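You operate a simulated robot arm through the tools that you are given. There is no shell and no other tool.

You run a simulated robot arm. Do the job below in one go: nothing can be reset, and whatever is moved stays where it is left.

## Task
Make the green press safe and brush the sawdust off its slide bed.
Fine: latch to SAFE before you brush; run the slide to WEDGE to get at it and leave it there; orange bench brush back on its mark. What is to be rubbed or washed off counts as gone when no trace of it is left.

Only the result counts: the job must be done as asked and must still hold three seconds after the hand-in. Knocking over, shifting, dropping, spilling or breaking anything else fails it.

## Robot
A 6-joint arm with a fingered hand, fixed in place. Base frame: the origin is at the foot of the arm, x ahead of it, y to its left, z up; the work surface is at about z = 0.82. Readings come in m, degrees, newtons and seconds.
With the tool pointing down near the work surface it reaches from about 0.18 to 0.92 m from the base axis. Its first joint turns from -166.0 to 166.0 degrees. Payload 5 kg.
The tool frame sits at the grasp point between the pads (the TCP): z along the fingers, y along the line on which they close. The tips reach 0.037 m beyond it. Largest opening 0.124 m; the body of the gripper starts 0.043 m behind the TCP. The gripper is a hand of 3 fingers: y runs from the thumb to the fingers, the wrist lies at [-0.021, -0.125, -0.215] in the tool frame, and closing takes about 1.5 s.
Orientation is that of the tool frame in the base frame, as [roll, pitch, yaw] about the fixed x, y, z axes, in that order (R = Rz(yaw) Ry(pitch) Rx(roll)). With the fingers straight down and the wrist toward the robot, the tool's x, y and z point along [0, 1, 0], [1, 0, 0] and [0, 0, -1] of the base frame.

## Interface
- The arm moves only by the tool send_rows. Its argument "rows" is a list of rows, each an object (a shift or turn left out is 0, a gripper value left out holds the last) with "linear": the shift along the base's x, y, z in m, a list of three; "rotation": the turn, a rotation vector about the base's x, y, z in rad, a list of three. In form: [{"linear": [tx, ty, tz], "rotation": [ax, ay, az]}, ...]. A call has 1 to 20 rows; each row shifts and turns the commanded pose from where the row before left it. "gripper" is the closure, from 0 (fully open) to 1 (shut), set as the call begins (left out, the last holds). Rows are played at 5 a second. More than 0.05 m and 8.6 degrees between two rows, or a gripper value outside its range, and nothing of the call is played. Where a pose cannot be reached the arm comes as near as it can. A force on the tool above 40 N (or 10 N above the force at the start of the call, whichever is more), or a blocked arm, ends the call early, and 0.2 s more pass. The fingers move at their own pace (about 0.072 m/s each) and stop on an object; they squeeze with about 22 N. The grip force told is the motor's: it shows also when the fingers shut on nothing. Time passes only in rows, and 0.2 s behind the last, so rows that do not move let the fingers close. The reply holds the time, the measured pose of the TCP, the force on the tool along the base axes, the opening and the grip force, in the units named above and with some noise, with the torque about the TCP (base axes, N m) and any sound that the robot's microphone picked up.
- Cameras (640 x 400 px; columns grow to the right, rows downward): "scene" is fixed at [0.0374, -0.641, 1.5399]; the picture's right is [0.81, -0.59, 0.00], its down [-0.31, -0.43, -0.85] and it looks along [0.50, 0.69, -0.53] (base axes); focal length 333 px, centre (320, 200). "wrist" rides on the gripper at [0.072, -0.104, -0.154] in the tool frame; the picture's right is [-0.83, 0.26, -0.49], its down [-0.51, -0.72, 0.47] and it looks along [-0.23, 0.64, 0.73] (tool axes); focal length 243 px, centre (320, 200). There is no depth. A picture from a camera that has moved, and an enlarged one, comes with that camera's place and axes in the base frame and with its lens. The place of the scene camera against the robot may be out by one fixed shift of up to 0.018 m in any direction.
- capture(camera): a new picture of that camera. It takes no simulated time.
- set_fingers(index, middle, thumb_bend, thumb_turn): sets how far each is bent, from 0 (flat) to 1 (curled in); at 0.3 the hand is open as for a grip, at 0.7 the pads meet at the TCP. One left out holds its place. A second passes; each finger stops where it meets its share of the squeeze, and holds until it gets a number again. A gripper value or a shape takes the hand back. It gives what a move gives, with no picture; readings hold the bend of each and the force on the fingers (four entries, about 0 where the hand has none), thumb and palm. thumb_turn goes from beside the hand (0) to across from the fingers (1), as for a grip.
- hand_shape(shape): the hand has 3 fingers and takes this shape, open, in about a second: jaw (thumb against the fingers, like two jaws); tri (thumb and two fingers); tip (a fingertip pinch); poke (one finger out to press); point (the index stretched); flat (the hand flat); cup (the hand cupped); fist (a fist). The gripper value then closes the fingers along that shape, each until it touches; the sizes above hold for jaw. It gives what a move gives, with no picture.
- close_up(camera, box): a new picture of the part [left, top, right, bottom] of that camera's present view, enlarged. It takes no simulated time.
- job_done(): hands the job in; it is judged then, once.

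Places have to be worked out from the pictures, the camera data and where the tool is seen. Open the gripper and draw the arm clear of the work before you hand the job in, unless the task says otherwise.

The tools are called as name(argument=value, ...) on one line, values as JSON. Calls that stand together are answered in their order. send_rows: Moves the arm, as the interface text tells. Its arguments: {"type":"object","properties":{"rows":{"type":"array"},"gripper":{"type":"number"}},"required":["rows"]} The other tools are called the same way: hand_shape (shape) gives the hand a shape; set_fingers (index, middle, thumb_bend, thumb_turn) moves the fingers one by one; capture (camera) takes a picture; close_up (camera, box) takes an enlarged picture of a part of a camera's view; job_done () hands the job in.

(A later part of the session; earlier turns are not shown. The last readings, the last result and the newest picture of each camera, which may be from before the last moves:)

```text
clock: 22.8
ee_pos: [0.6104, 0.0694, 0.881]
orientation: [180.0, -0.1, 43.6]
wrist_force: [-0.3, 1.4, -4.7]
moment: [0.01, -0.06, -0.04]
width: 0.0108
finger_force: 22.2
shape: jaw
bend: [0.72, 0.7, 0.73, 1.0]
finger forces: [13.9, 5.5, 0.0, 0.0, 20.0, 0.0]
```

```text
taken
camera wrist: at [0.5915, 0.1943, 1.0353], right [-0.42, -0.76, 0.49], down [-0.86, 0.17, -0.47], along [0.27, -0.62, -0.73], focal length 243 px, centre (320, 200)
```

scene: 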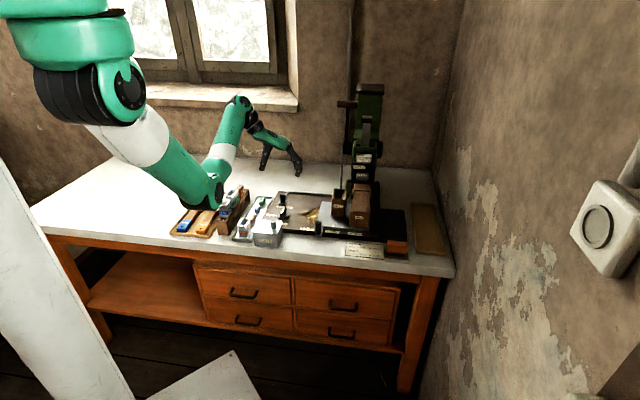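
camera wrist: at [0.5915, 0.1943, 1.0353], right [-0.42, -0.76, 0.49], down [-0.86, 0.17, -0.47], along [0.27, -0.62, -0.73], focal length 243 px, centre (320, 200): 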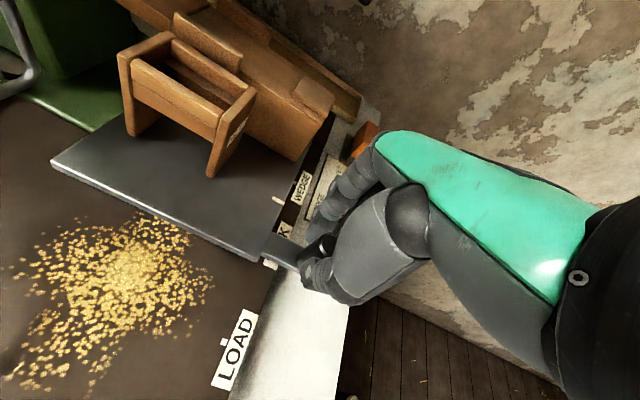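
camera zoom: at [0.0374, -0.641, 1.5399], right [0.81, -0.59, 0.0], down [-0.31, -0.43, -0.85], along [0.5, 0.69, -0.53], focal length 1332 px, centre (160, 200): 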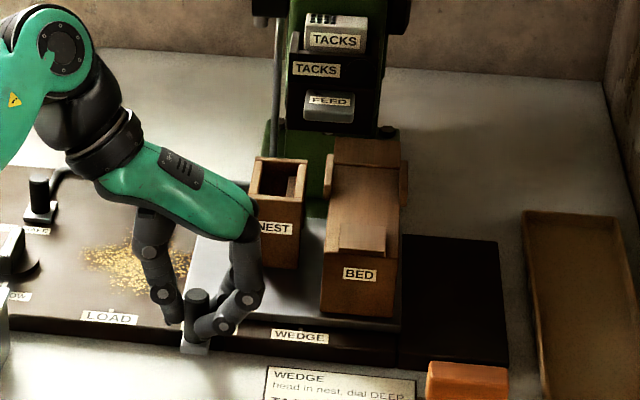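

The slide follows, more sawdust is exposed and there is ample clearance to FEED. I continue another 36 mm and compare the slide tick to WEDGE.

send_rows(rows=[{"linear": [0.0042, -0.0043, 0]}, {"linear": [0.0042, -0.0043, 0]}, {"linear": [0.0042, -0.0043, 0]}, {"linear": [0.0042, -0.0043, 0]}, {"linear": [0.0042, -0.0043, 0]}, {"linear": [0.0042, -0.0043, 0]}, {"linear": [0, 0, 0]}])

close_up(camera="scene", box=[320, 190, 400, 250])

close_up(camera="wrist", box=[220, 140, 380, 300])

```text
clock: 24.4
ee_pos: [0.6354, 0.0426, 0.8821]
orientation: [-179.9, 0.0, 43.5]
wrist_force: [3.2, 0.8, -3.8]
moment: [-0.01, -0.08, -0.05]
width: 0.0106
finger_force: 22.1
shape: jaw
bend: [0.72, 0.7, 0.73, 1.0]
finger forces: [15.3, 5.7, 0.1, 0.0, 19.4, 0.0]
```

```text
6.67 times, centred on (360, 220) of scene
camera zoom: at [0.0374, -0.641, 1.5399], right [0.81, -0.59, 0.0], down [-0.31, -0.43, -0.85], along [0.5, 0.69, -0.53], focal length 2220 px, centre (53, 67)
```

zoom: 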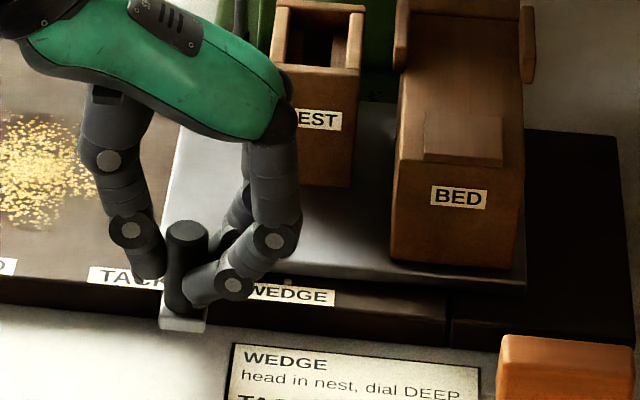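

```text
2.50 times, centred on (300, 220) of wrist
camera zoom: at [0.6173, 0.1683, 1.0353], right [-0.42, -0.76, 0.49], down [-0.86, 0.17, -0.47], along [0.27, -0.62, -0.73], focal length 606 px, centre (370, 150)
```

zoom: 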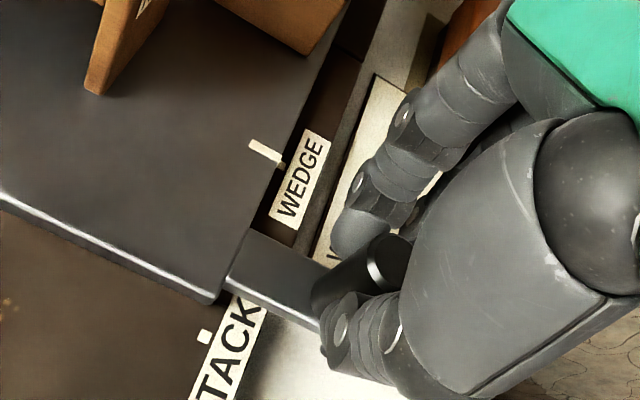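

The slide tick is now close to the WEDGE tick; I enlarge that spot for an exact comparison.

close_up(camera="wrist", box=[270, 180, 320, 230])

close_up(camera="scene", box=[340, 215, 370, 235])

```text
8.00 times, centred on (295, 205) of wrist
camera zoom: at [0.6173, 0.1683, 1.0353], right [-0.42, -0.76, 0.49], down [-0.86, 0.17, -0.47], along [0.27, -0.62, -0.73], focal length 1941 px, centre (520, 160)
```

zoom: 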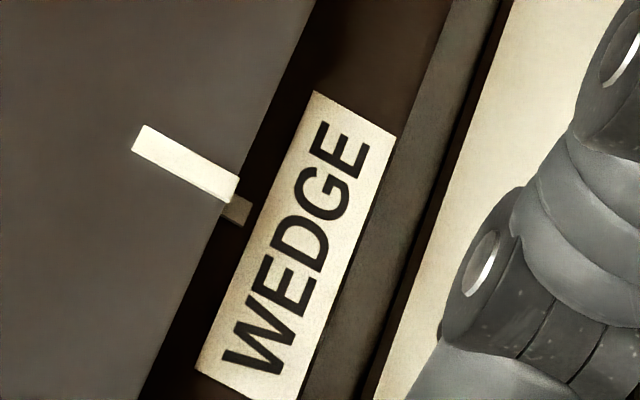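

```text
16.00 times, centred on (355, 225) of scene
camera zoom: at [0.0374, -0.641, 1.5399], right [0.81, -0.59, 0.0], down [-0.31, -0.43, -0.85], along [0.5, 0.69, -0.53], focal length 5329 px, centre (-240, -200)
```

zoom: 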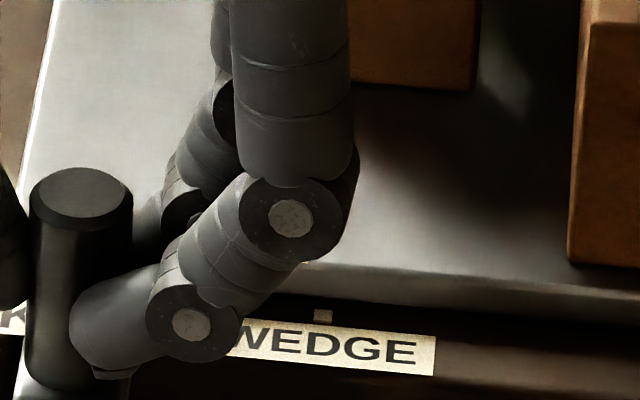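

By triangulation the slide still has about 5–6 mm to go (total travel 72 of about 78 mm). I move on 5.5 mm and watch for a stop.

send_rows(rows=[{"linear": [0.002, -0.002, 0]}, {"linear": [0.0019, -0.0019, 0]}, {"linear": [0, 0, 0]}])

close_up(camera="wrist", box=[270, 180, 320, 230])

```text
clock: 25.2
ee_pos: [0.6401, 0.0397, 0.8817]
orientation: [-179.9, 0.0, 43.6]
wrist_force: [2.5, 2.2, -4.7]
moment: [0.03, -0.12, -0.07]
width: 0.0103
finger_force: 22.0
shape: jaw
bend: [0.72, 0.7, 0.73, 1.0]
finger forces: [15.6, 5.4, 0.1, 0.0, 19.8, 0.0]
```

```text
8.00 times, centred on (295, 205) of wrist
camera zoom: at [0.6211, 0.1645, 1.0353], right [-0.42, -0.76, 0.49], down [-0.86, 0.17, -0.47], along [0.27, -0.62, -0.73], focal length 1941 px, centre (520, 160)
```

zoom: 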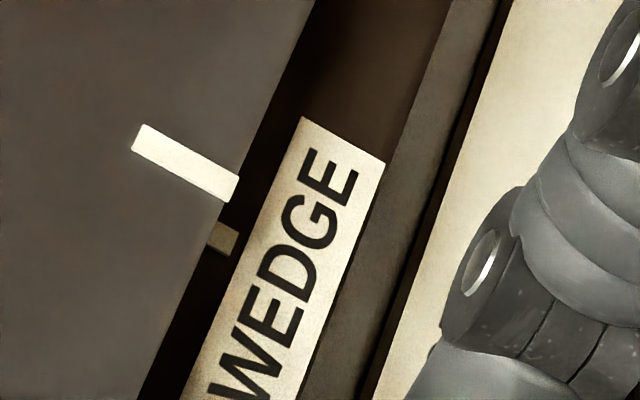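

Travel is now 77.6 mm and the tick lines up by calculation. I open the fingers, withdraw horizontally toward the front (so as not to rise into FEED), and then look.

send_rows(rows=[{"linear": [0, 0, 0]}, {"linear": [0, 0, 0]}, {"linear": [0, 0, 0]}, {"linear": [0, 0, 0]}, {"linear": [0, 0, 0]}, {"linear": [0, 0, 0]}], gripper=0.5)

close_up(camera="scene", box=[320, 200, 400, 250])

close_up(camera="wrist", box=[220, 160, 380, 260])

```text
clock: 26.6
ee_pos: [0.64, 0.0385, 0.8816]
orientation: [-179.9, 0.0, 43.5]
wrist_force: [0.3, 0.0, -0.9]
moment: [-0.02, 0.01, -0.04]
width: 0.0617
finger_force: 0.1
shape: jaw
bend: [0.74, 0.45, 0.69, 1.0]
finger forces: [0.1, 0.1, 0.0, 0.1, 0.0, 0.0]
```

```text
8.00 times, centred on (360, 225) of scene
camera zoom: at [0.0374, -0.641, 1.5399], right [0.81, -0.59, 0.0], down [-0.31, -0.43, -0.85], along [0.5, 0.69, -0.53], focal length 2664 px, centre (0, 0)
```

zoom: 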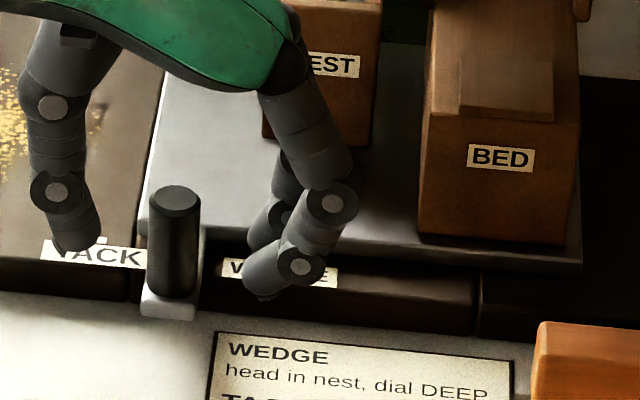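

```text
4.00 times, centred on (300, 210) of wrist
camera zoom: at [0.6208, 0.1644, 1.0354], right [-0.42, -0.76, 0.49], down [-0.86, 0.17, -0.47], along [0.27, -0.62, -0.73], focal length 970 px, centre (400, 160)
```

zoom: 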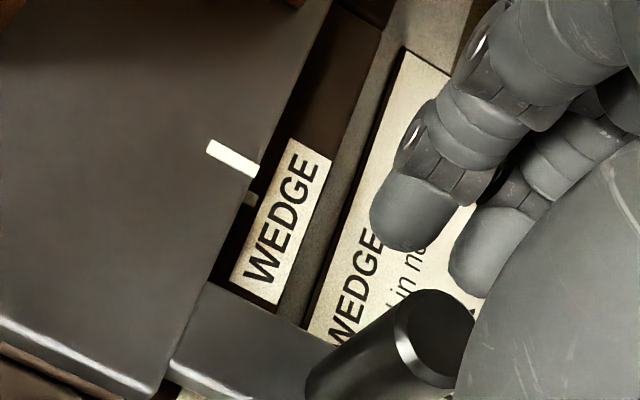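

Grip is released and the fingers are clear on both sides of the handle. I withdraw along the front direction 9 cm, then rise.

send_rows(rows=[{"linear": [-0.0106, -0.0106, 0.001]}, {"linear": [-0.0141, -0.0141, 0.002]}, {"linear": [-0.0177, -0.0177, 0.004]}, {"linear": [-0.0212, -0.0212, 0.01]}, {"linear": [-0.0, -0.0, 0.03]}, {"linear": [-0.0, -0.0, 0.03]}])

close_up(camera="scene", box=[320, 200, 400, 250])

capture(camera="wrist")

capture(camera="scene")

```text
clock: 28.0
ee_pos: [0.5761, -0.0241, 0.9592]
orientation: [179.9, 0.0, 43.4]
wrist_force: [-0.4, 1.2, -0.2]
moment: [-0.01, -0.04, 0.01]
width: 0.0614
finger_force: 0.0
shape: jaw
bend: [0.74, 0.45, 0.69, 1.0]
finger forces: [0.0, 0.0, 0.0, 0.1, 0.1, 0.0]
```

```text
8.00 times, centred on (360, 225) of scene
camera zoom: at [0.0374, -0.641, 1.5399], right [0.81, -0.59, 0.0], down [-0.31, -0.43, -0.85], along [0.5, 0.69, -0.53], focal length 2664 px, centre (0, 0)
```

zoom: 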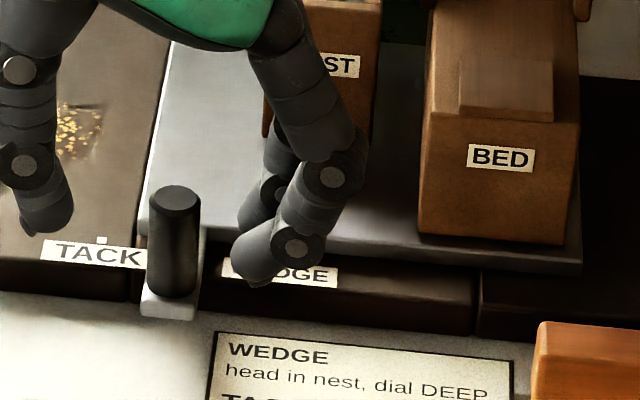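

```text
taken
camera wrist: at [0.557, 0.1012, 1.1127], right [-0.42, -0.76, 0.49], down [-0.86, 0.17, -0.47], along [0.27, -0.62, -0.73], focal length 243 px, centre (320, 200)
```

wrist: 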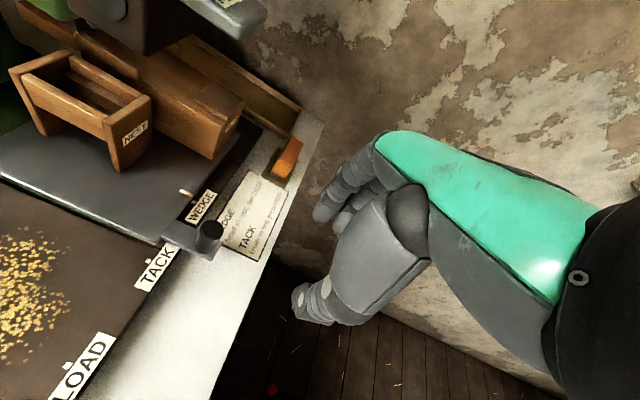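

```text
taken
```

scene: 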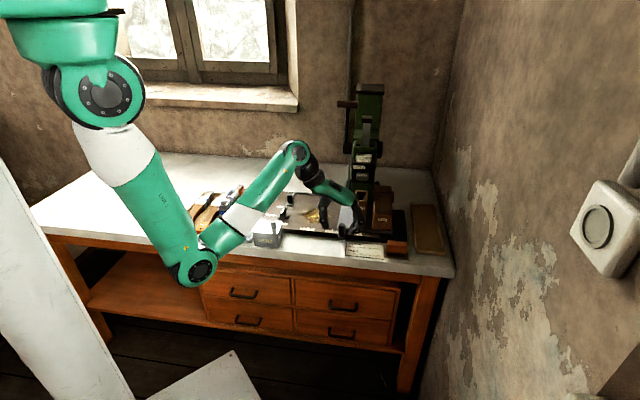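

The hand is clear of the handle. I take close-ups of the brush and of the WEDGE tick from here.

close_up(camera="wrist", box=[240, 110, 340, 210])

close_up(camera="wrist", box=[150, 160, 250, 260])

close_up(camera="scene", box=[370, 225, 430, 265])

close_up(camera="wrist", box=[0, 0, 300, 188])

```text
4.00 times, centred on (290, 160) of wrist
camera zoom: at [0.557, 0.1012, 1.1127], right [-0.42, -0.76, 0.49], down [-0.86, 0.17, -0.47], along [0.27, -0.62, -0.73], focal length 970 px, centre (440, 360)
```

zoom: 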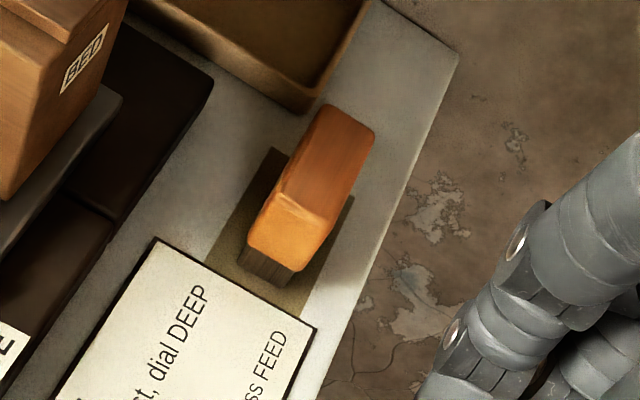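

```text
4.00 times, centred on (200, 210) of wrist
camera zoom: at [0.557, 0.1012, 1.1127], right [-0.42, -0.76, 0.49], down [-0.86, 0.17, -0.47], along [0.27, -0.62, -0.73], focal length 970 px, centre (800, 160)
```

zoom: 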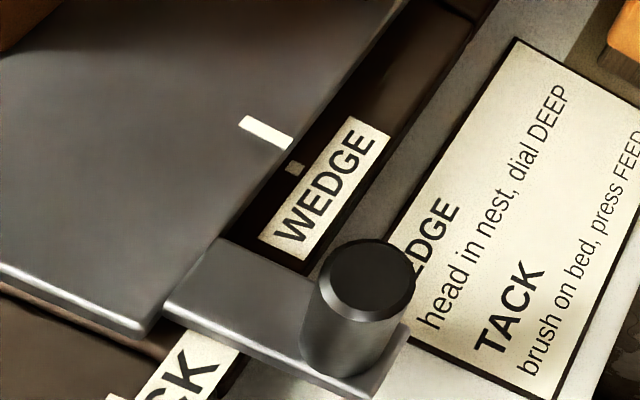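

```text
10.00 times, centred on (400, 245) of scene
camera zoom: at [0.0374, -0.641, 1.5399], right [0.81, -0.59, 0.0], down [-0.31, -0.43, -0.85], along [0.5, 0.69, -0.53], focal length 3330 px, centre (-480, -250)
```

zoom: 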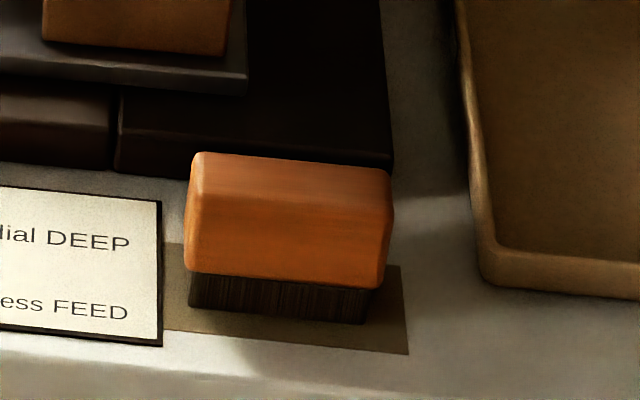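

```text
2.13 times, centred on (150, 94) of wrist
camera zoom: at [0.557, 0.1012, 1.1127], right [-0.42, -0.76, 0.49], down [-0.86, 0.17, -0.47], along [0.27, -0.62, -0.73], focal length 516 px, centre (682, 426)
```

zoom: 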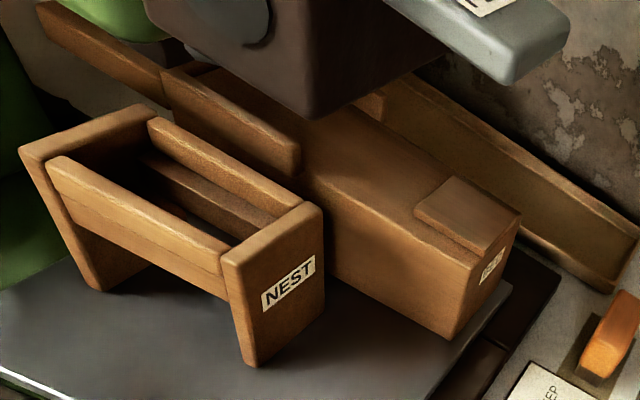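

The slide stands at WEDGE (tick aligned within a millimetre or so by my triangulation). The brush measures to about (0.747, -0.115), its long side along the bench, top about 0.85. I swing the hand round to face the bench and go above it, keeping well in front of FEED.

send_rows(rows=[{"linear": [0.01315, -0.01315, 0], "rotation": [0, 0, 0.1228]}, {"linear": [0.01315, -0.01315, 0], "rotation": [0, 0, 0.1228]}, {"linear": [0.01315, -0.01315, 0], "rotation": [0, 0, 0.1228]}, {"linear": [0.01315, -0.01315, 0], "rotation": [0, 0, 0.1228]}, {"linear": [0.01315, -0.01315, 0], "rotation": [0, 0, 0.1228]}, {"linear": [0.01315, -0.01315, 0], "rotation": [0, 0, 0.1228]}, {"linear": [0.01315, -0.01315, 0], "rotation": [0, 0, 0.1228]}, {"linear": [0.01315, -0.01315, 0], "rotation": [0, 0, 0.1228]}, {"linear": [0.01315, -0.01315, 0], "rotation": [0, 0, 0.1228]}, {"linear": [0.01315, -0.01315, 0], "rotation": [0, 0, 0.1228]}, {"linear": [0.0, 0.0, 0], "rotation": [0, 0, 0.1228]}, {"linear": [0.0, 0.0, 0], "rotation": [0, 0, 0.1228]}, {"linear": [0.0, 0.0, 0], "rotation": [0, 0, 0.1228]}])

capture(camera="wrist")

capture(camera="scene")

close_up(camera="scene", box=[320, 200, 400, 250])

```text
clock: 30.8
ee_pos: [0.7068, -0.1557, 0.9588]
orientation: [180.0, 0.0, 135.1]
wrist_force: [-0.9, -0.6, 0.0]
moment: [0.02, -0.01, -0.03]
width: 0.0614
finger_force: 0.0
shape: jaw
bend: [0.74, 0.45, 0.69, 1.0]
finger forces: [0.0, 0.0, 0.0, 0.0, 0.0, 0.0]
```

```text
taken
camera wrist: at [0.5835, -0.1794, 1.1128], right [0.77, -0.4, 0.49], down [-0.15, -0.87, -0.47], along [0.62, 0.29, -0.73], focal length 243 px, centre (320, 200)
```

wrist: 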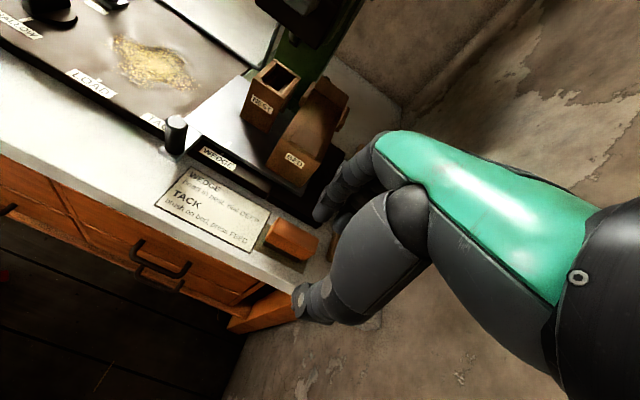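

```text
taken
```

scene: 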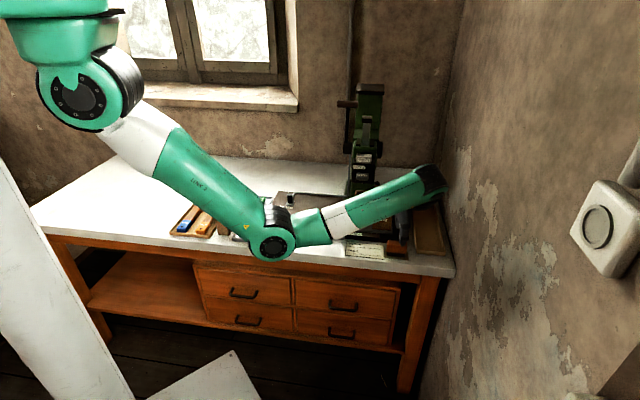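

```text
8.00 times, centred on (360, 225) of scene
camera zoom: at [0.0374, -0.641, 1.5399], right [0.81, -0.59, 0.0], down [-0.31, -0.43, -0.85], along [0.5, 0.69, -0.53], focal length 2664 px, centre (0, 0)
```

zoom: 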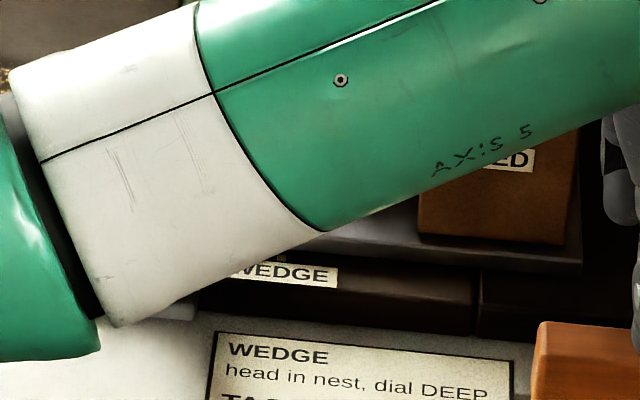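

The brush is in view just ahead of the hand. I enlarge it and the sawdust area to measure.

close_up(camera="wrist", box=[230, 190, 350, 290])

close_up(camera="wrist", box=[60, 0, 260, 125])

close_up(camera="wrist", box=[150, 90, 250, 190])

```text
4.00 times, centred on (290, 240) of wrist
camera zoom: at [0.5835, -0.1794, 1.1128], right [0.77, -0.4, 0.49], down [-0.15, -0.87, -0.47], along [0.62, 0.29, -0.73], focal length 970 px, centre (440, 40)
```

zoom: 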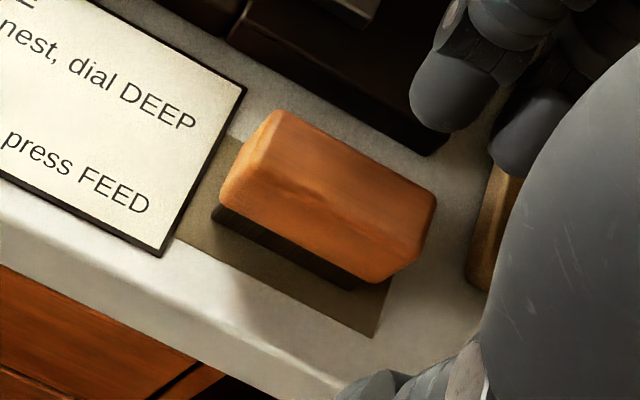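

```text
3.20 times, centred on (160, 62) of wrist
camera zoom: at [0.5835, -0.1794, 1.1128], right [0.77, -0.4, 0.49], down [-0.15, -0.87, -0.47], along [0.62, 0.29, -0.73], focal length 776 px, centre (832, 640)
```

zoom: 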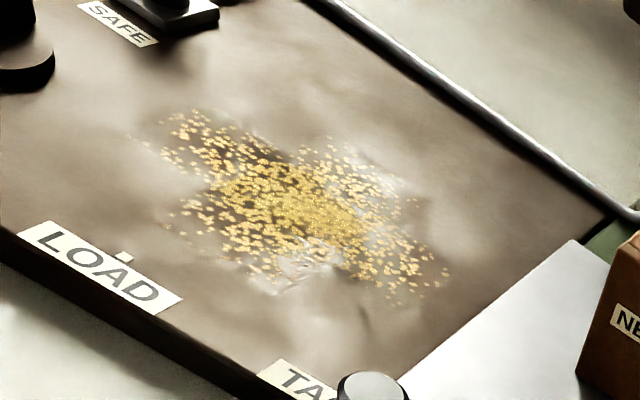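

```text
4.00 times, centred on (200, 140) of wrist
camera zoom: at [0.5835, -0.1794, 1.1128], right [0.77, -0.4, 0.49], down [-0.15, -0.87, -0.47], along [0.62, 0.29, -0.73], focal length 970 px, centre (800, 440)
```

zoom: 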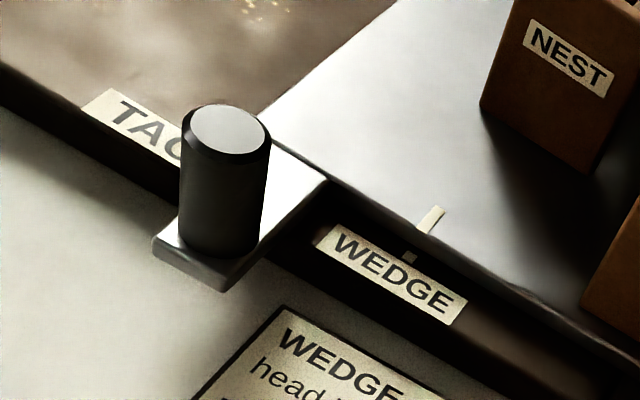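

The brush centre comes out at (0.746, -0.117) with its mark under it, and from this view the slide tick agrees with WEDGE within about 1 mm. I move over the brush and come down partway with the hand a little wider.

send_rows(rows=[{"linear": [0.013, 0.013, 0]}, {"linear": [0.013, 0.013, 0]}, {"linear": [0.0125, 0.0125, 0]}, {"linear": [0, 0, -0.02]}, {"linear": [0, 0, -0.02]}, {"linear": [0, 0, -0.015]}, {"linear": [0, 0, 0]}], gripper=0.4)

close_up(camera="wrist", box=[240, 180, 400, 320])

close_up(camera="scene", box=[350, 190, 450, 260])

```text
clock: 32.4
ee_pos: [0.7453, -0.1186, 0.9034]
orientation: [180.0, 0.0, 135.1]
wrist_force: [0.1, 1.6, 1.0]
moment: [0.03, 0.01, 0.01]
width: 0.0741
finger_force: 0.1
shape: jaw
bend: [0.73, 0.41, 0.65, 1.0]
finger forces: [0.0, 0.1, 0.1, 0.0, 0.1, 0.1]
```

```text
2.86 times, centred on (320, 250) of wrist
camera zoom: at [0.6211, -0.1404, 1.0571], right [0.77, -0.4, 0.49], down [-0.15, -0.87, -0.47], along [0.62, 0.29, -0.73], focal length 693 px, centre (320, 57)
```

zoom: 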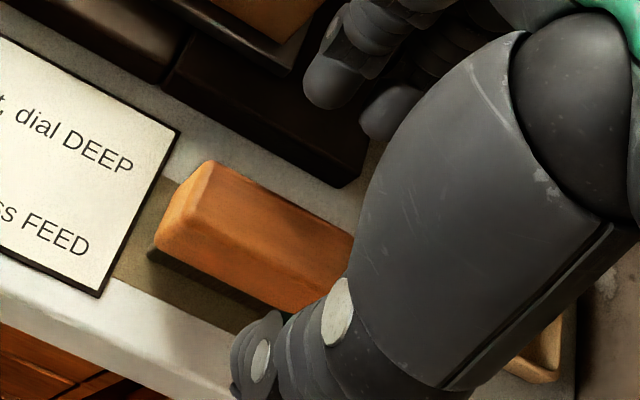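

```text
5.71 times, centred on (400, 225) of scene
camera zoom: at [0.0374, -0.641, 1.5399], right [0.81, -0.59, 0.0], down [-0.31, -0.43, -0.85], along [0.5, 0.69, -0.53], focal length 1903 px, centre (-137, 57)
```

zoom: 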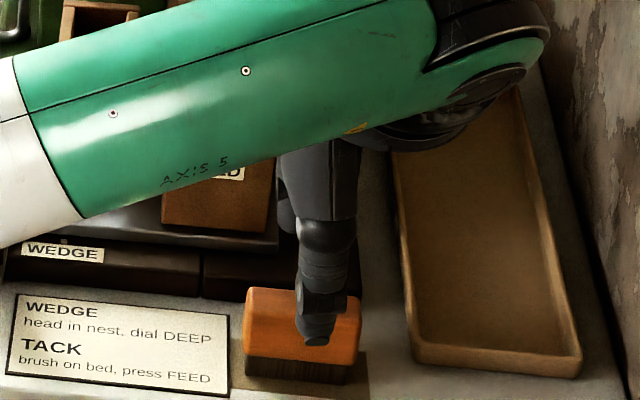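

The hand is centred over the brush. I descend in small steps to just above the table height for the fingertips.

send_rows(rows=[{"linear": [0, 0, -0.012]}, {"linear": [0, 0, -0.012]}, {"linear": [0, 0, -0.01]}, {"linear": [0, 0, -0.007]}, {"linear": [0, 0, -0.004]}, {"linear": [0, 0, 0]}])

close_up(camera="wrist", box=[220, 160, 380, 300])

close_up(camera="scene", box=[360, 200, 440, 260])

```text
clock: 33.8
ee_pos: [0.7464, -0.1184, 0.8595]
orientation: [-180.0, 0.0, 135.0]
wrist_force: [-0.6, -0.5, 0.3]
moment: [0.02, 0.0, -0.03]
width: 0.0739
finger_force: 0.0
shape: jaw
bend: [0.73, 0.41, 0.65, 1.0]
finger forces: [0.0, 0.0, 0.1, 0.1, 0.0, 0.1]
```

```text
2.86 times, centred on (300, 230) of wrist
camera zoom: at [0.6222, -0.1405, 1.0125], right [0.77, -0.4, 0.49], down [-0.15, -0.87, -0.47], along [0.62, 0.29, -0.73], focal length 693 px, centre (377, 114)
```

zoom: 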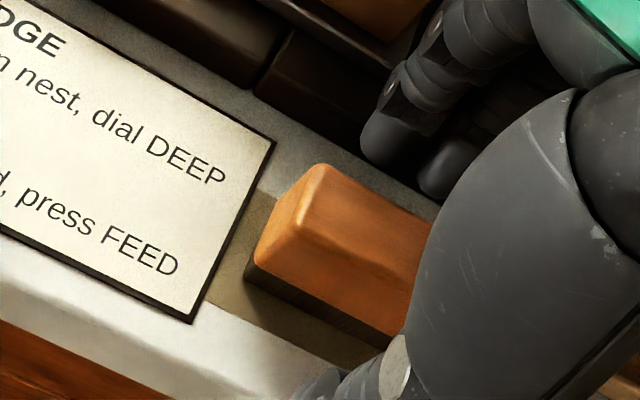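

```text
6.67 times, centred on (400, 230) of scene
camera zoom: at [0.0374, -0.641, 1.5399], right [0.81, -0.59, 0.0], down [-0.31, -0.43, -0.85], along [0.5, 0.69, -0.53], focal length 2220 px, centre (-213, 0)
```

zoom: 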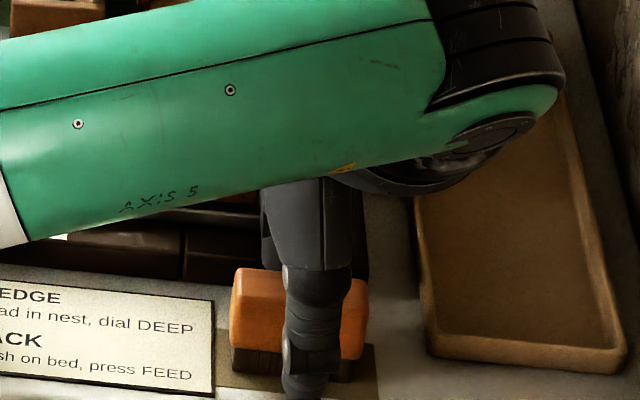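

No contact yet; the tips are about 2 cm above the table. I go down another centimetre and close on the brush.

send_rows(rows=[{"linear": [0, 0.0005, -0.005]}, {"linear": [0, 0, -0.005]}, {"linear": [0, 0, 0]}])

send_rows(rows=[{"linear": [0, 0, 0]}, {"linear": [0, 0, 0]}, {"linear": [0, 0, 0]}, {"linear": [0, 0, 0]}, {"linear": [0, 0, 0]}], gripper=0.7)

close_up(camera="wrist", box=[220, 160, 380, 300])

close_up(camera="scene", box=[360, 200, 440, 260])

```text
clock: 34.6
ee_pos: [0.7468, -0.1168, 0.8499]
orientation: [180.0, 0.1, 135.0]
wrist_force: [-2.4, -2.6, 7.8]
moment: [0.15, -0.29, -0.01]
width: 0.0727
finger_force: 0.1
shape: jaw
bend: [0.73, 0.42, 0.65, 1.0]
finger forces: [1.3, 6.1, 0.0, 0.0, 0.1, 0.1]
```

```text
clock: 35.8
ee_pos: [0.7452, -0.1172, 0.8488]
orientation: [-180.0, 0.0, 134.9]
wrist_force: [0.7, -0.1, -1.6]
moment: [-0.05, 0.01, -0.01]
width: 0.0377
finger_force: 0.0
shape: jaw
bend: [0.74, 0.54, 0.73, 1.0]
finger forces: [0.1, 0.1, 0.0, 0.0, 0.0, 0.0]
```

```text
2.86 times, centred on (300, 230) of wrist
camera zoom: at [0.6221, -0.14, 1.0024], right [0.77, -0.4, 0.49], down [-0.15, -0.87, -0.47], along [0.62, 0.29, -0.73], focal length 693 px, centre (377, 114)
```

zoom: 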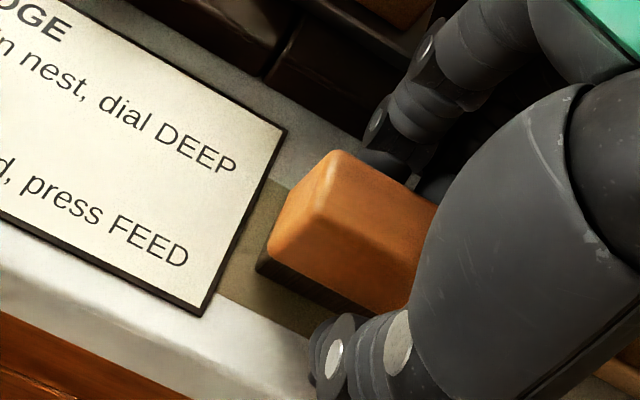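

```text
6.67 times, centred on (400, 230) of scene
camera zoom: at [0.0374, -0.641, 1.5399], right [0.81, -0.59, 0.0], down [-0.31, -0.43, -0.85], along [0.5, 0.69, -0.53], focal length 2220 px, centre (-213, 0)
```

zoom: 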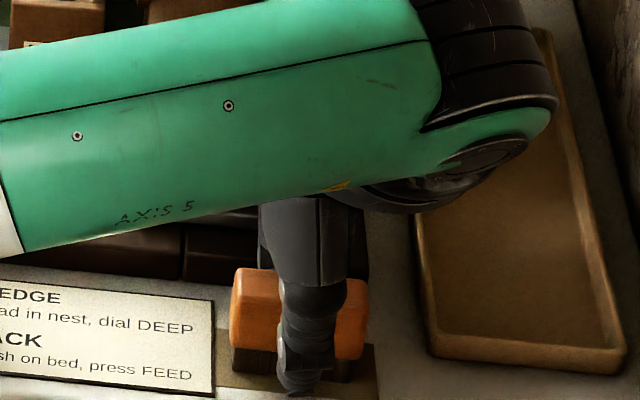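

The middle finger briefly touched the fixed base edge behind while coming down; that cleared on closing. Now I close fully on the brush.

send_rows(rows=[{"linear": [0, 0, 0]}, {"linear": [0, 0, 0]}, {"linear": [0, 0, 0]}, {"linear": [0, 0, 0]}, {"linear": [0, 0, 0]}], gripper=1.0)

close_up(camera="wrist", box=[220, 160, 380, 300])

close_up(camera="scene", box=[360, 200, 440, 260])

```text
clock: 37.0
ee_pos: [0.747, -0.1181, 0.8487]
orientation: [-180.0, 0.0, 135.1]
wrist_force: [0.8, -0.8, 0.3]
moment: [0.0, 0.0, -0.01]
width: 0.0213
finger_force: 21.9
shape: jaw
bend: [0.73, 0.61, 0.74, 1.0]
finger forces: [12.6, 6.8, 0.0, 0.0, 19.5, 0.0]
```

```text
2.86 times, centred on (300, 230) of wrist
camera zoom: at [0.6221, -0.14, 1.0023], right [0.77, -0.4, 0.49], down [-0.15, -0.87, -0.47], along [0.62, 0.29, -0.73], focal length 693 px, centre (377, 114)
```

zoom: 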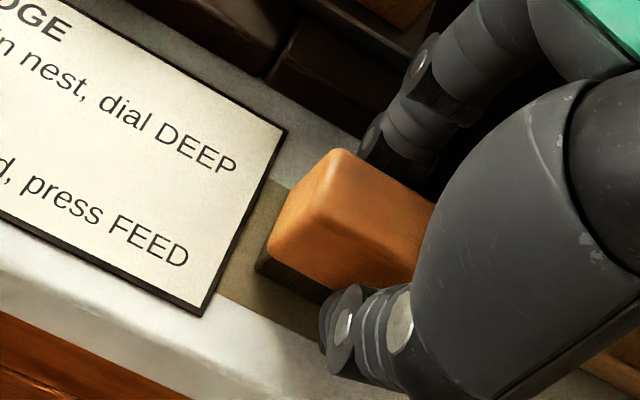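

```text
6.67 times, centred on (400, 230) of scene
camera zoom: at [0.0374, -0.641, 1.5399], right [0.81, -0.59, 0.0], down [-0.31, -0.43, -0.85], along [0.5, 0.69, -0.53], focal length 2220 px, centre (-213, 0)
```

zoom: 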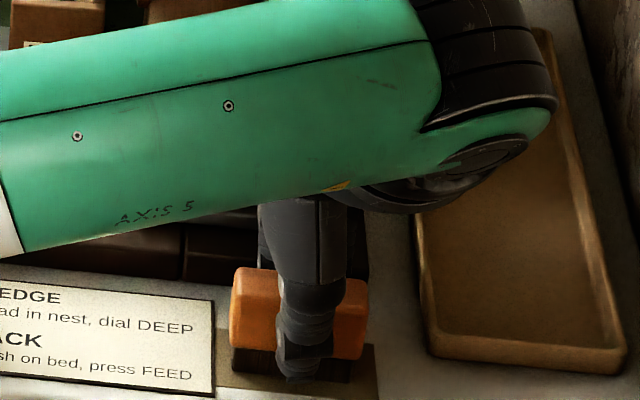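

The brush is gripped with 22 N and has not visibly shifted (grasp pose about (0.746, -0.1175, 0.849), yaw 135°). I lift it straight up and check it comes along.

send_rows(rows=[{"linear": [0, 0, 0.01]}, {"linear": [0, 0, 0.02]}, {"linear": [0, 0, 0.03]}, {"linear": [-0.009, -0.009, 0.03]}, {"linear": [-0.009, -0.009, 0.02]}])

close_up(camera="wrist", box=[220, 160, 380, 300])

close_up(camera="scene", box=[340, 180, 440, 260])

```text
clock: 38.2
ee_pos: [0.727, -0.1349, 0.9588]
orientation: [179.9, 0.1, 135.0]
wrist_force: [-0.1, -0.4, -0.9]
moment: [-0.01, 0.03, -0.01]
width: 0.0212
finger_force: 22.3
shape: jaw
bend: [0.73, 0.61, 0.74, 1.0]
finger forces: [12.6, 6.7, 0.0, 0.0, 19.3, 0.1]
```

```text
2.86 times, centred on (300, 230) of wrist
camera zoom: at [0.6031, -0.1577, 1.1125], right [0.77, -0.4, 0.49], down [-0.15, -0.87, -0.47], along [0.62, 0.29, -0.73], focal length 693 px, centre (377, 114)
```

zoom: 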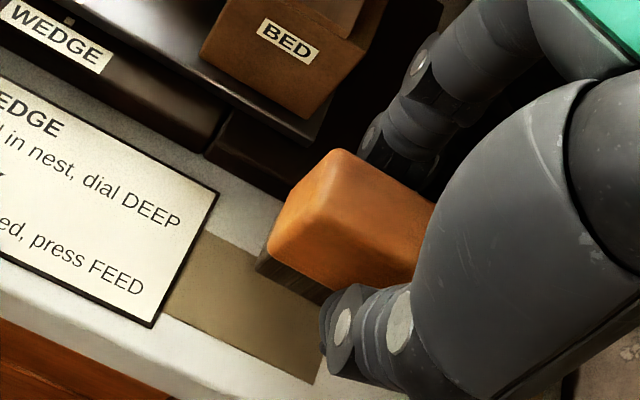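

```text
5.00 times, centred on (390, 220) of scene
camera zoom: at [0.0374, -0.641, 1.5399], right [0.81, -0.59, 0.0], down [-0.31, -0.43, -0.85], along [0.5, 0.69, -0.53], focal length 1665 px, centre (-30, 100)
```

zoom: 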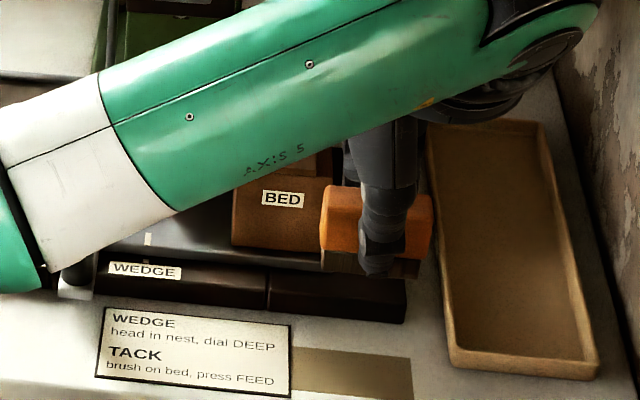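

The brush came up cleanly and the bare mark spans about u 0.574–0.651, n 0.424–0.465 (bench axes), so the brush had been centred on it. I carry it left along the front, then in over the exposed sawdust, staying high.

send_rows(rows=[{"linear": [-0.02475, 0.02475, 0]}, {"linear": [-0.02475, 0.02475, 0]}, {"linear": [-0.02475, 0.02475, 0]}, {"linear": [-0.02475, 0.02475, 0]}, {"linear": [-0.02475, 0.02475, 0]}, {"linear": [-0.0035, 0.046, 0]}, {"linear": [-0.0035, 0.046, 0]}, {"linear": [-0.0035, 0.046, 0]}])

capture(camera="wrist")

capture(camera="scene")

```text
clock: 40.0
ee_pos: [0.5935, 0.1272, 0.9583]
orientation: [-180.0, -0.1, 135.0]
wrist_force: [-0.3, 0.1, -0.4]
moment: [0.02, -0.01, 0.01]
width: 0.021
finger_force: 22.1
shape: jaw
bend: [0.73, 0.61, 0.74, 1.0]
finger forces: [12.6, 6.9, 0.0, 0.0, 19.6, 0.1]
```

```text
taken
camera wrist: at [0.469, 0.105, 1.112], right [0.77, -0.4, 0.49], down [-0.15, -0.87, -0.47], along [0.62, 0.29, -0.73], focal length 243 px, centre (320, 200)
```

wrist: 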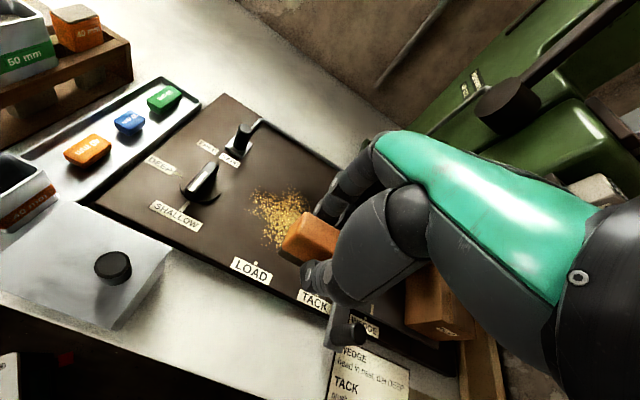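

```text
taken
```

scene: 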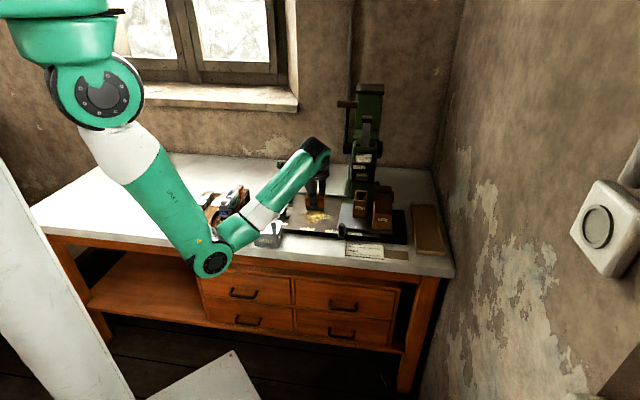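

The brush is over the front of the sawdust area. I align it at the patch's right-hand front and come down to just above the plate.

send_rows(rows=[{"linear": [0.0126, 0.0018, -0.01]}, {"linear": [0.0126, 0.0018, -0.02]}, {"linear": [0, 0, -0.02]}, {"linear": [0, 0, -0.02]}, {"linear": [0, 0, -0.01]}])

close_up(camera="scene", box=[270, 170, 370, 240])

close_up(camera="wrist", box=[200, 120, 380, 300])

```text
clock: 41.2
ee_pos: [0.6195, 0.1304, 0.8793]
orientation: [180.0, 0.0, 134.9]
wrist_force: [-0.4, 0.2, -0.6]
moment: [0.0, -0.01, 0.01]
width: 0.0212
finger_force: 21.5
shape: jaw
bend: [0.73, 0.61, 0.74, 1.0]
finger forces: [12.6, 6.9, 0.1, 0.1, 19.4, 0.0]
```

```text
5.71 times, centred on (320, 205) of scene
camera zoom: at [0.0374, -0.641, 1.5399], right [0.81, -0.59, 0.0], down [-0.31, -0.43, -0.85], along [0.5, 0.69, -0.53], focal length 1903 px, centre (320, 171)
```

zoom: 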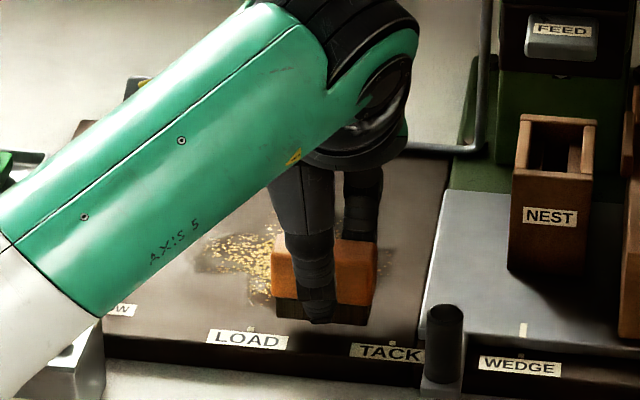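

```text
2.22 times, centred on (290, 210) of wrist
camera zoom: at [0.4949, 0.108, 1.0323], right [0.77, -0.4, 0.49], down [-0.15, -0.87, -0.47], along [0.62, 0.29, -0.73], focal length 539 px, centre (387, 178)
```

zoom: 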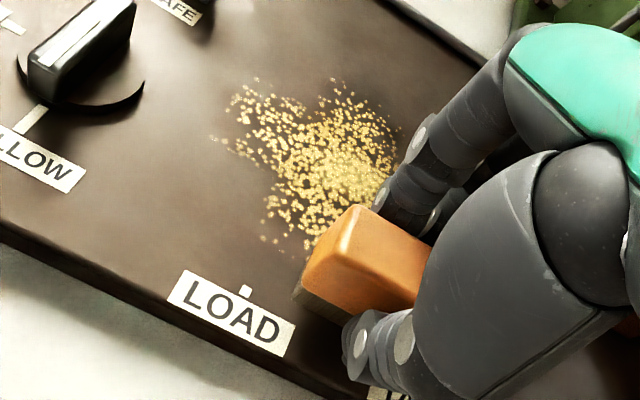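

The brush hovers about 1 cm above the plate at the patch's front right. I lower it gently until the bristles press lightly.

send_rows(rows=[{"linear": [0, 0, -0.0025]}, {"linear": [0, 0, -0.0025]}, {"linear": [0, 0, -0.0025]}, {"linear": [0, 0, 0]}])

```text
clock: 42.2
ee_pos: [0.6191, 0.1311, 0.8707]
orientation: [179.9, 0.1, 135.0]
wrist_force: [-0.5, -0.1, -1.4]
moment: [0.03, -0.02, -0.02]
width: 0.021
finger_force: 22.5
shape: jaw
bend: [0.73, 0.61, 0.74, 1.0]
finger forces: [12.6, 6.9, 0.1, 0.0, 19.5, 0.0]
```

No contact yet at 0.871. I continue down in 1 mm steps.

send_rows(rows=[{"linear": [0, 0, -0.001]}, {"linear": [0, 0, -0.001]}, {"linear": [0, 0, -0.001]}, {"linear": [0, 0, 0]}])

```text
clock: 43.2
ee_pos: [0.6196, 0.1304, 0.8691]
orientation: [-180.0, 0.0, 135.1]
wrist_force: [0.3, -0.4, 0.3]
moment: [0.0, -0.01, -0.05]
width: 0.0213
finger_force: 21.8
shape: jaw
bend: [0.73, 0.61, 0.74, 1.0]
finger forces: [12.7, 6.9, 0.0, 0.0, 19.8, 0.0]
```

send_rows(rows=[{"linear": [0, 0, -0.001]}, {"linear": [0, 0, -0.001]}, {"linear": [0, 0, 0]}])

close_up(camera="scene", box=[295, 195, 345, 230])

```text
clock: 44.0
ee_pos: [0.6204, 0.13, 0.8668]
orientation: [179.8, 0.1, 135.0]
wrist_force: [-1.3, -0.4, 15.7]
moment: [0.02, 0.0, 0.01]
width: 0.0217
finger_force: 22.6
shape: jaw
bend: [0.73, 0.61, 0.74, 1.0]
finger forces: [14.4, 8.1, 0.1, 0.0, 23.2, 0.0]
```

```text
11.43 times, centred on (320, 212) of scene
camera zoom: at [0.0374, -0.641, 1.5399], right [0.81, -0.59, 0.0], down [-0.31, -0.43, -0.85], along [0.5, 0.69, -0.53], focal length 3806 px, centre (320, 57)
```

zoom: 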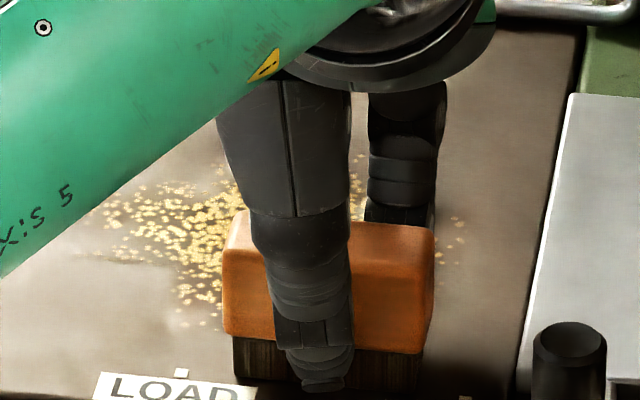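

Bristles press at z ≈ 0.868 (16 N, a bit firm). I ease up half a millimetre and make the first stroke straight back across the patch.

send_rows(rows=[{"linear": [0.0, 0.0, 0.0006]}, {"linear": [0.0106, 0.0106, 0]}, {"linear": [0.0106, 0.0106, 0]}, {"linear": [0.0106, 0.0106, 0]}, {"linear": [0.0106, 0.0106, 0]}, {"linear": [0.0106, 0.0106, 0]}, {"linear": [0.0106, 0.0106, 0]}, {"linear": [0.0106, 0.0106, 0]}, {"linear": [0.0106, 0.0106, 0]}, {"linear": [0.0106, 0.0106, 0]}])

capture(camera="wrist")

close_up(camera="scene", box=[270, 170, 370, 240])

```text
clock: 46.2
ee_pos: [0.7142, 0.2252, 0.8674]
orientation: [179.9, 0.0, 134.9]
wrist_force: [-3.2, -2.3, 11.5]
moment: [-0.1, 0.09, 0.05]
width: 0.0223
finger_force: 21.8
shape: jaw
bend: [0.73, 0.61, 0.74, 1.0]
finger forces: [13.4, 7.3, 0.0, 0.0, 24.5, 0.0]
```

```text
taken
camera wrist: at [0.5896, 0.2028, 1.0209], right [0.77, -0.4, 0.49], down [-0.15, -0.87, -0.47], along [0.62, 0.29, -0.73], focal length 243 px, centre (320, 200)
```

wrist: 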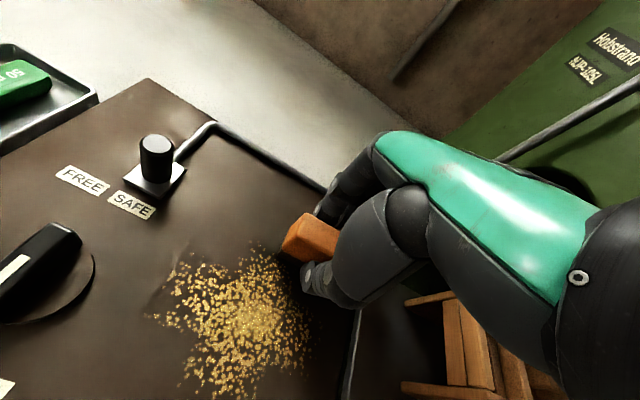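

```text
5.71 times, centred on (320, 205) of scene
camera zoom: at [0.0374, -0.641, 1.5399], right [0.81, -0.59, 0.0], down [-0.31, -0.43, -0.85], along [0.5, 0.69, -0.53], focal length 1903 px, centre (320, 171)
```

zoom: 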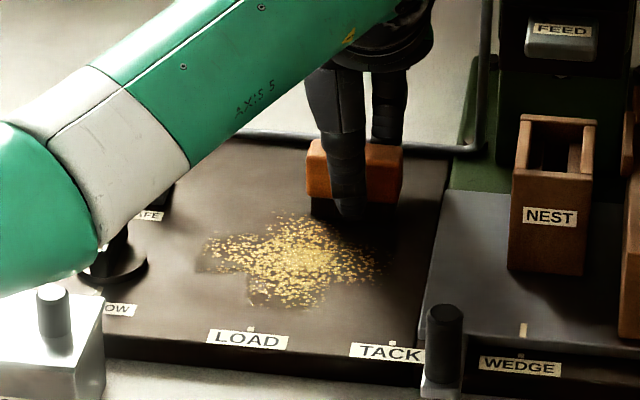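

The stroke ran with about 11 N of pressure. I look closely at how the patch has changed.

close_up(camera="wrist", box=[130, 230, 350, 400])

close_up(camera="scene", box=[295, 190, 355, 230])

```text
2.35 times, centred on (240, 315) of wrist
camera zoom: at [0.5896, 0.2028, 1.0209], right [0.77, -0.4, 0.49], down [-0.15, -0.87, -0.47], along [0.62, 0.29, -0.73], focal length 571 px, centre (508, -71)
```

zoom: 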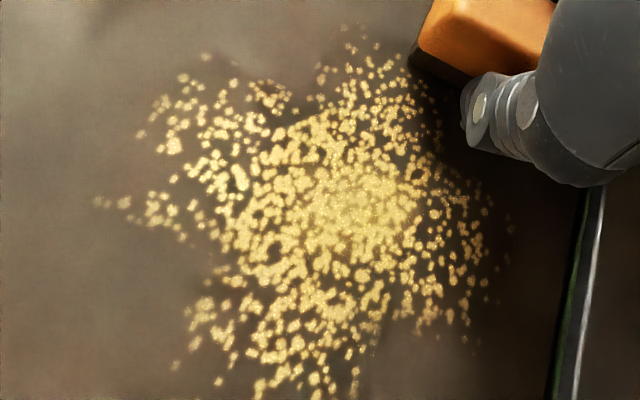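

```text
10.00 times, centred on (325, 210) of scene
camera zoom: at [0.0374, -0.641, 1.5399], right [0.81, -0.59, 0.0], down [-0.31, -0.43, -0.85], along [0.5, 0.69, -0.53], focal length 3330 px, centre (270, 100)
```

zoom: 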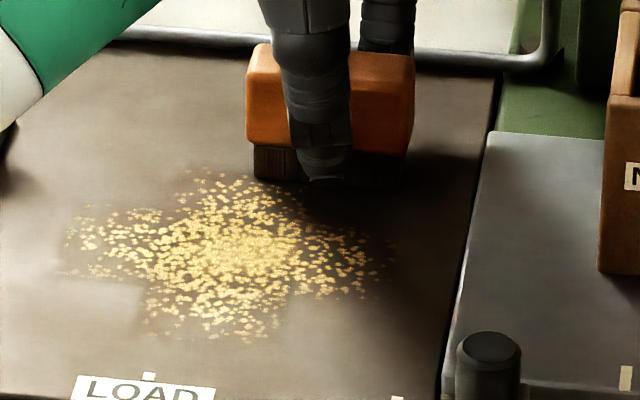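

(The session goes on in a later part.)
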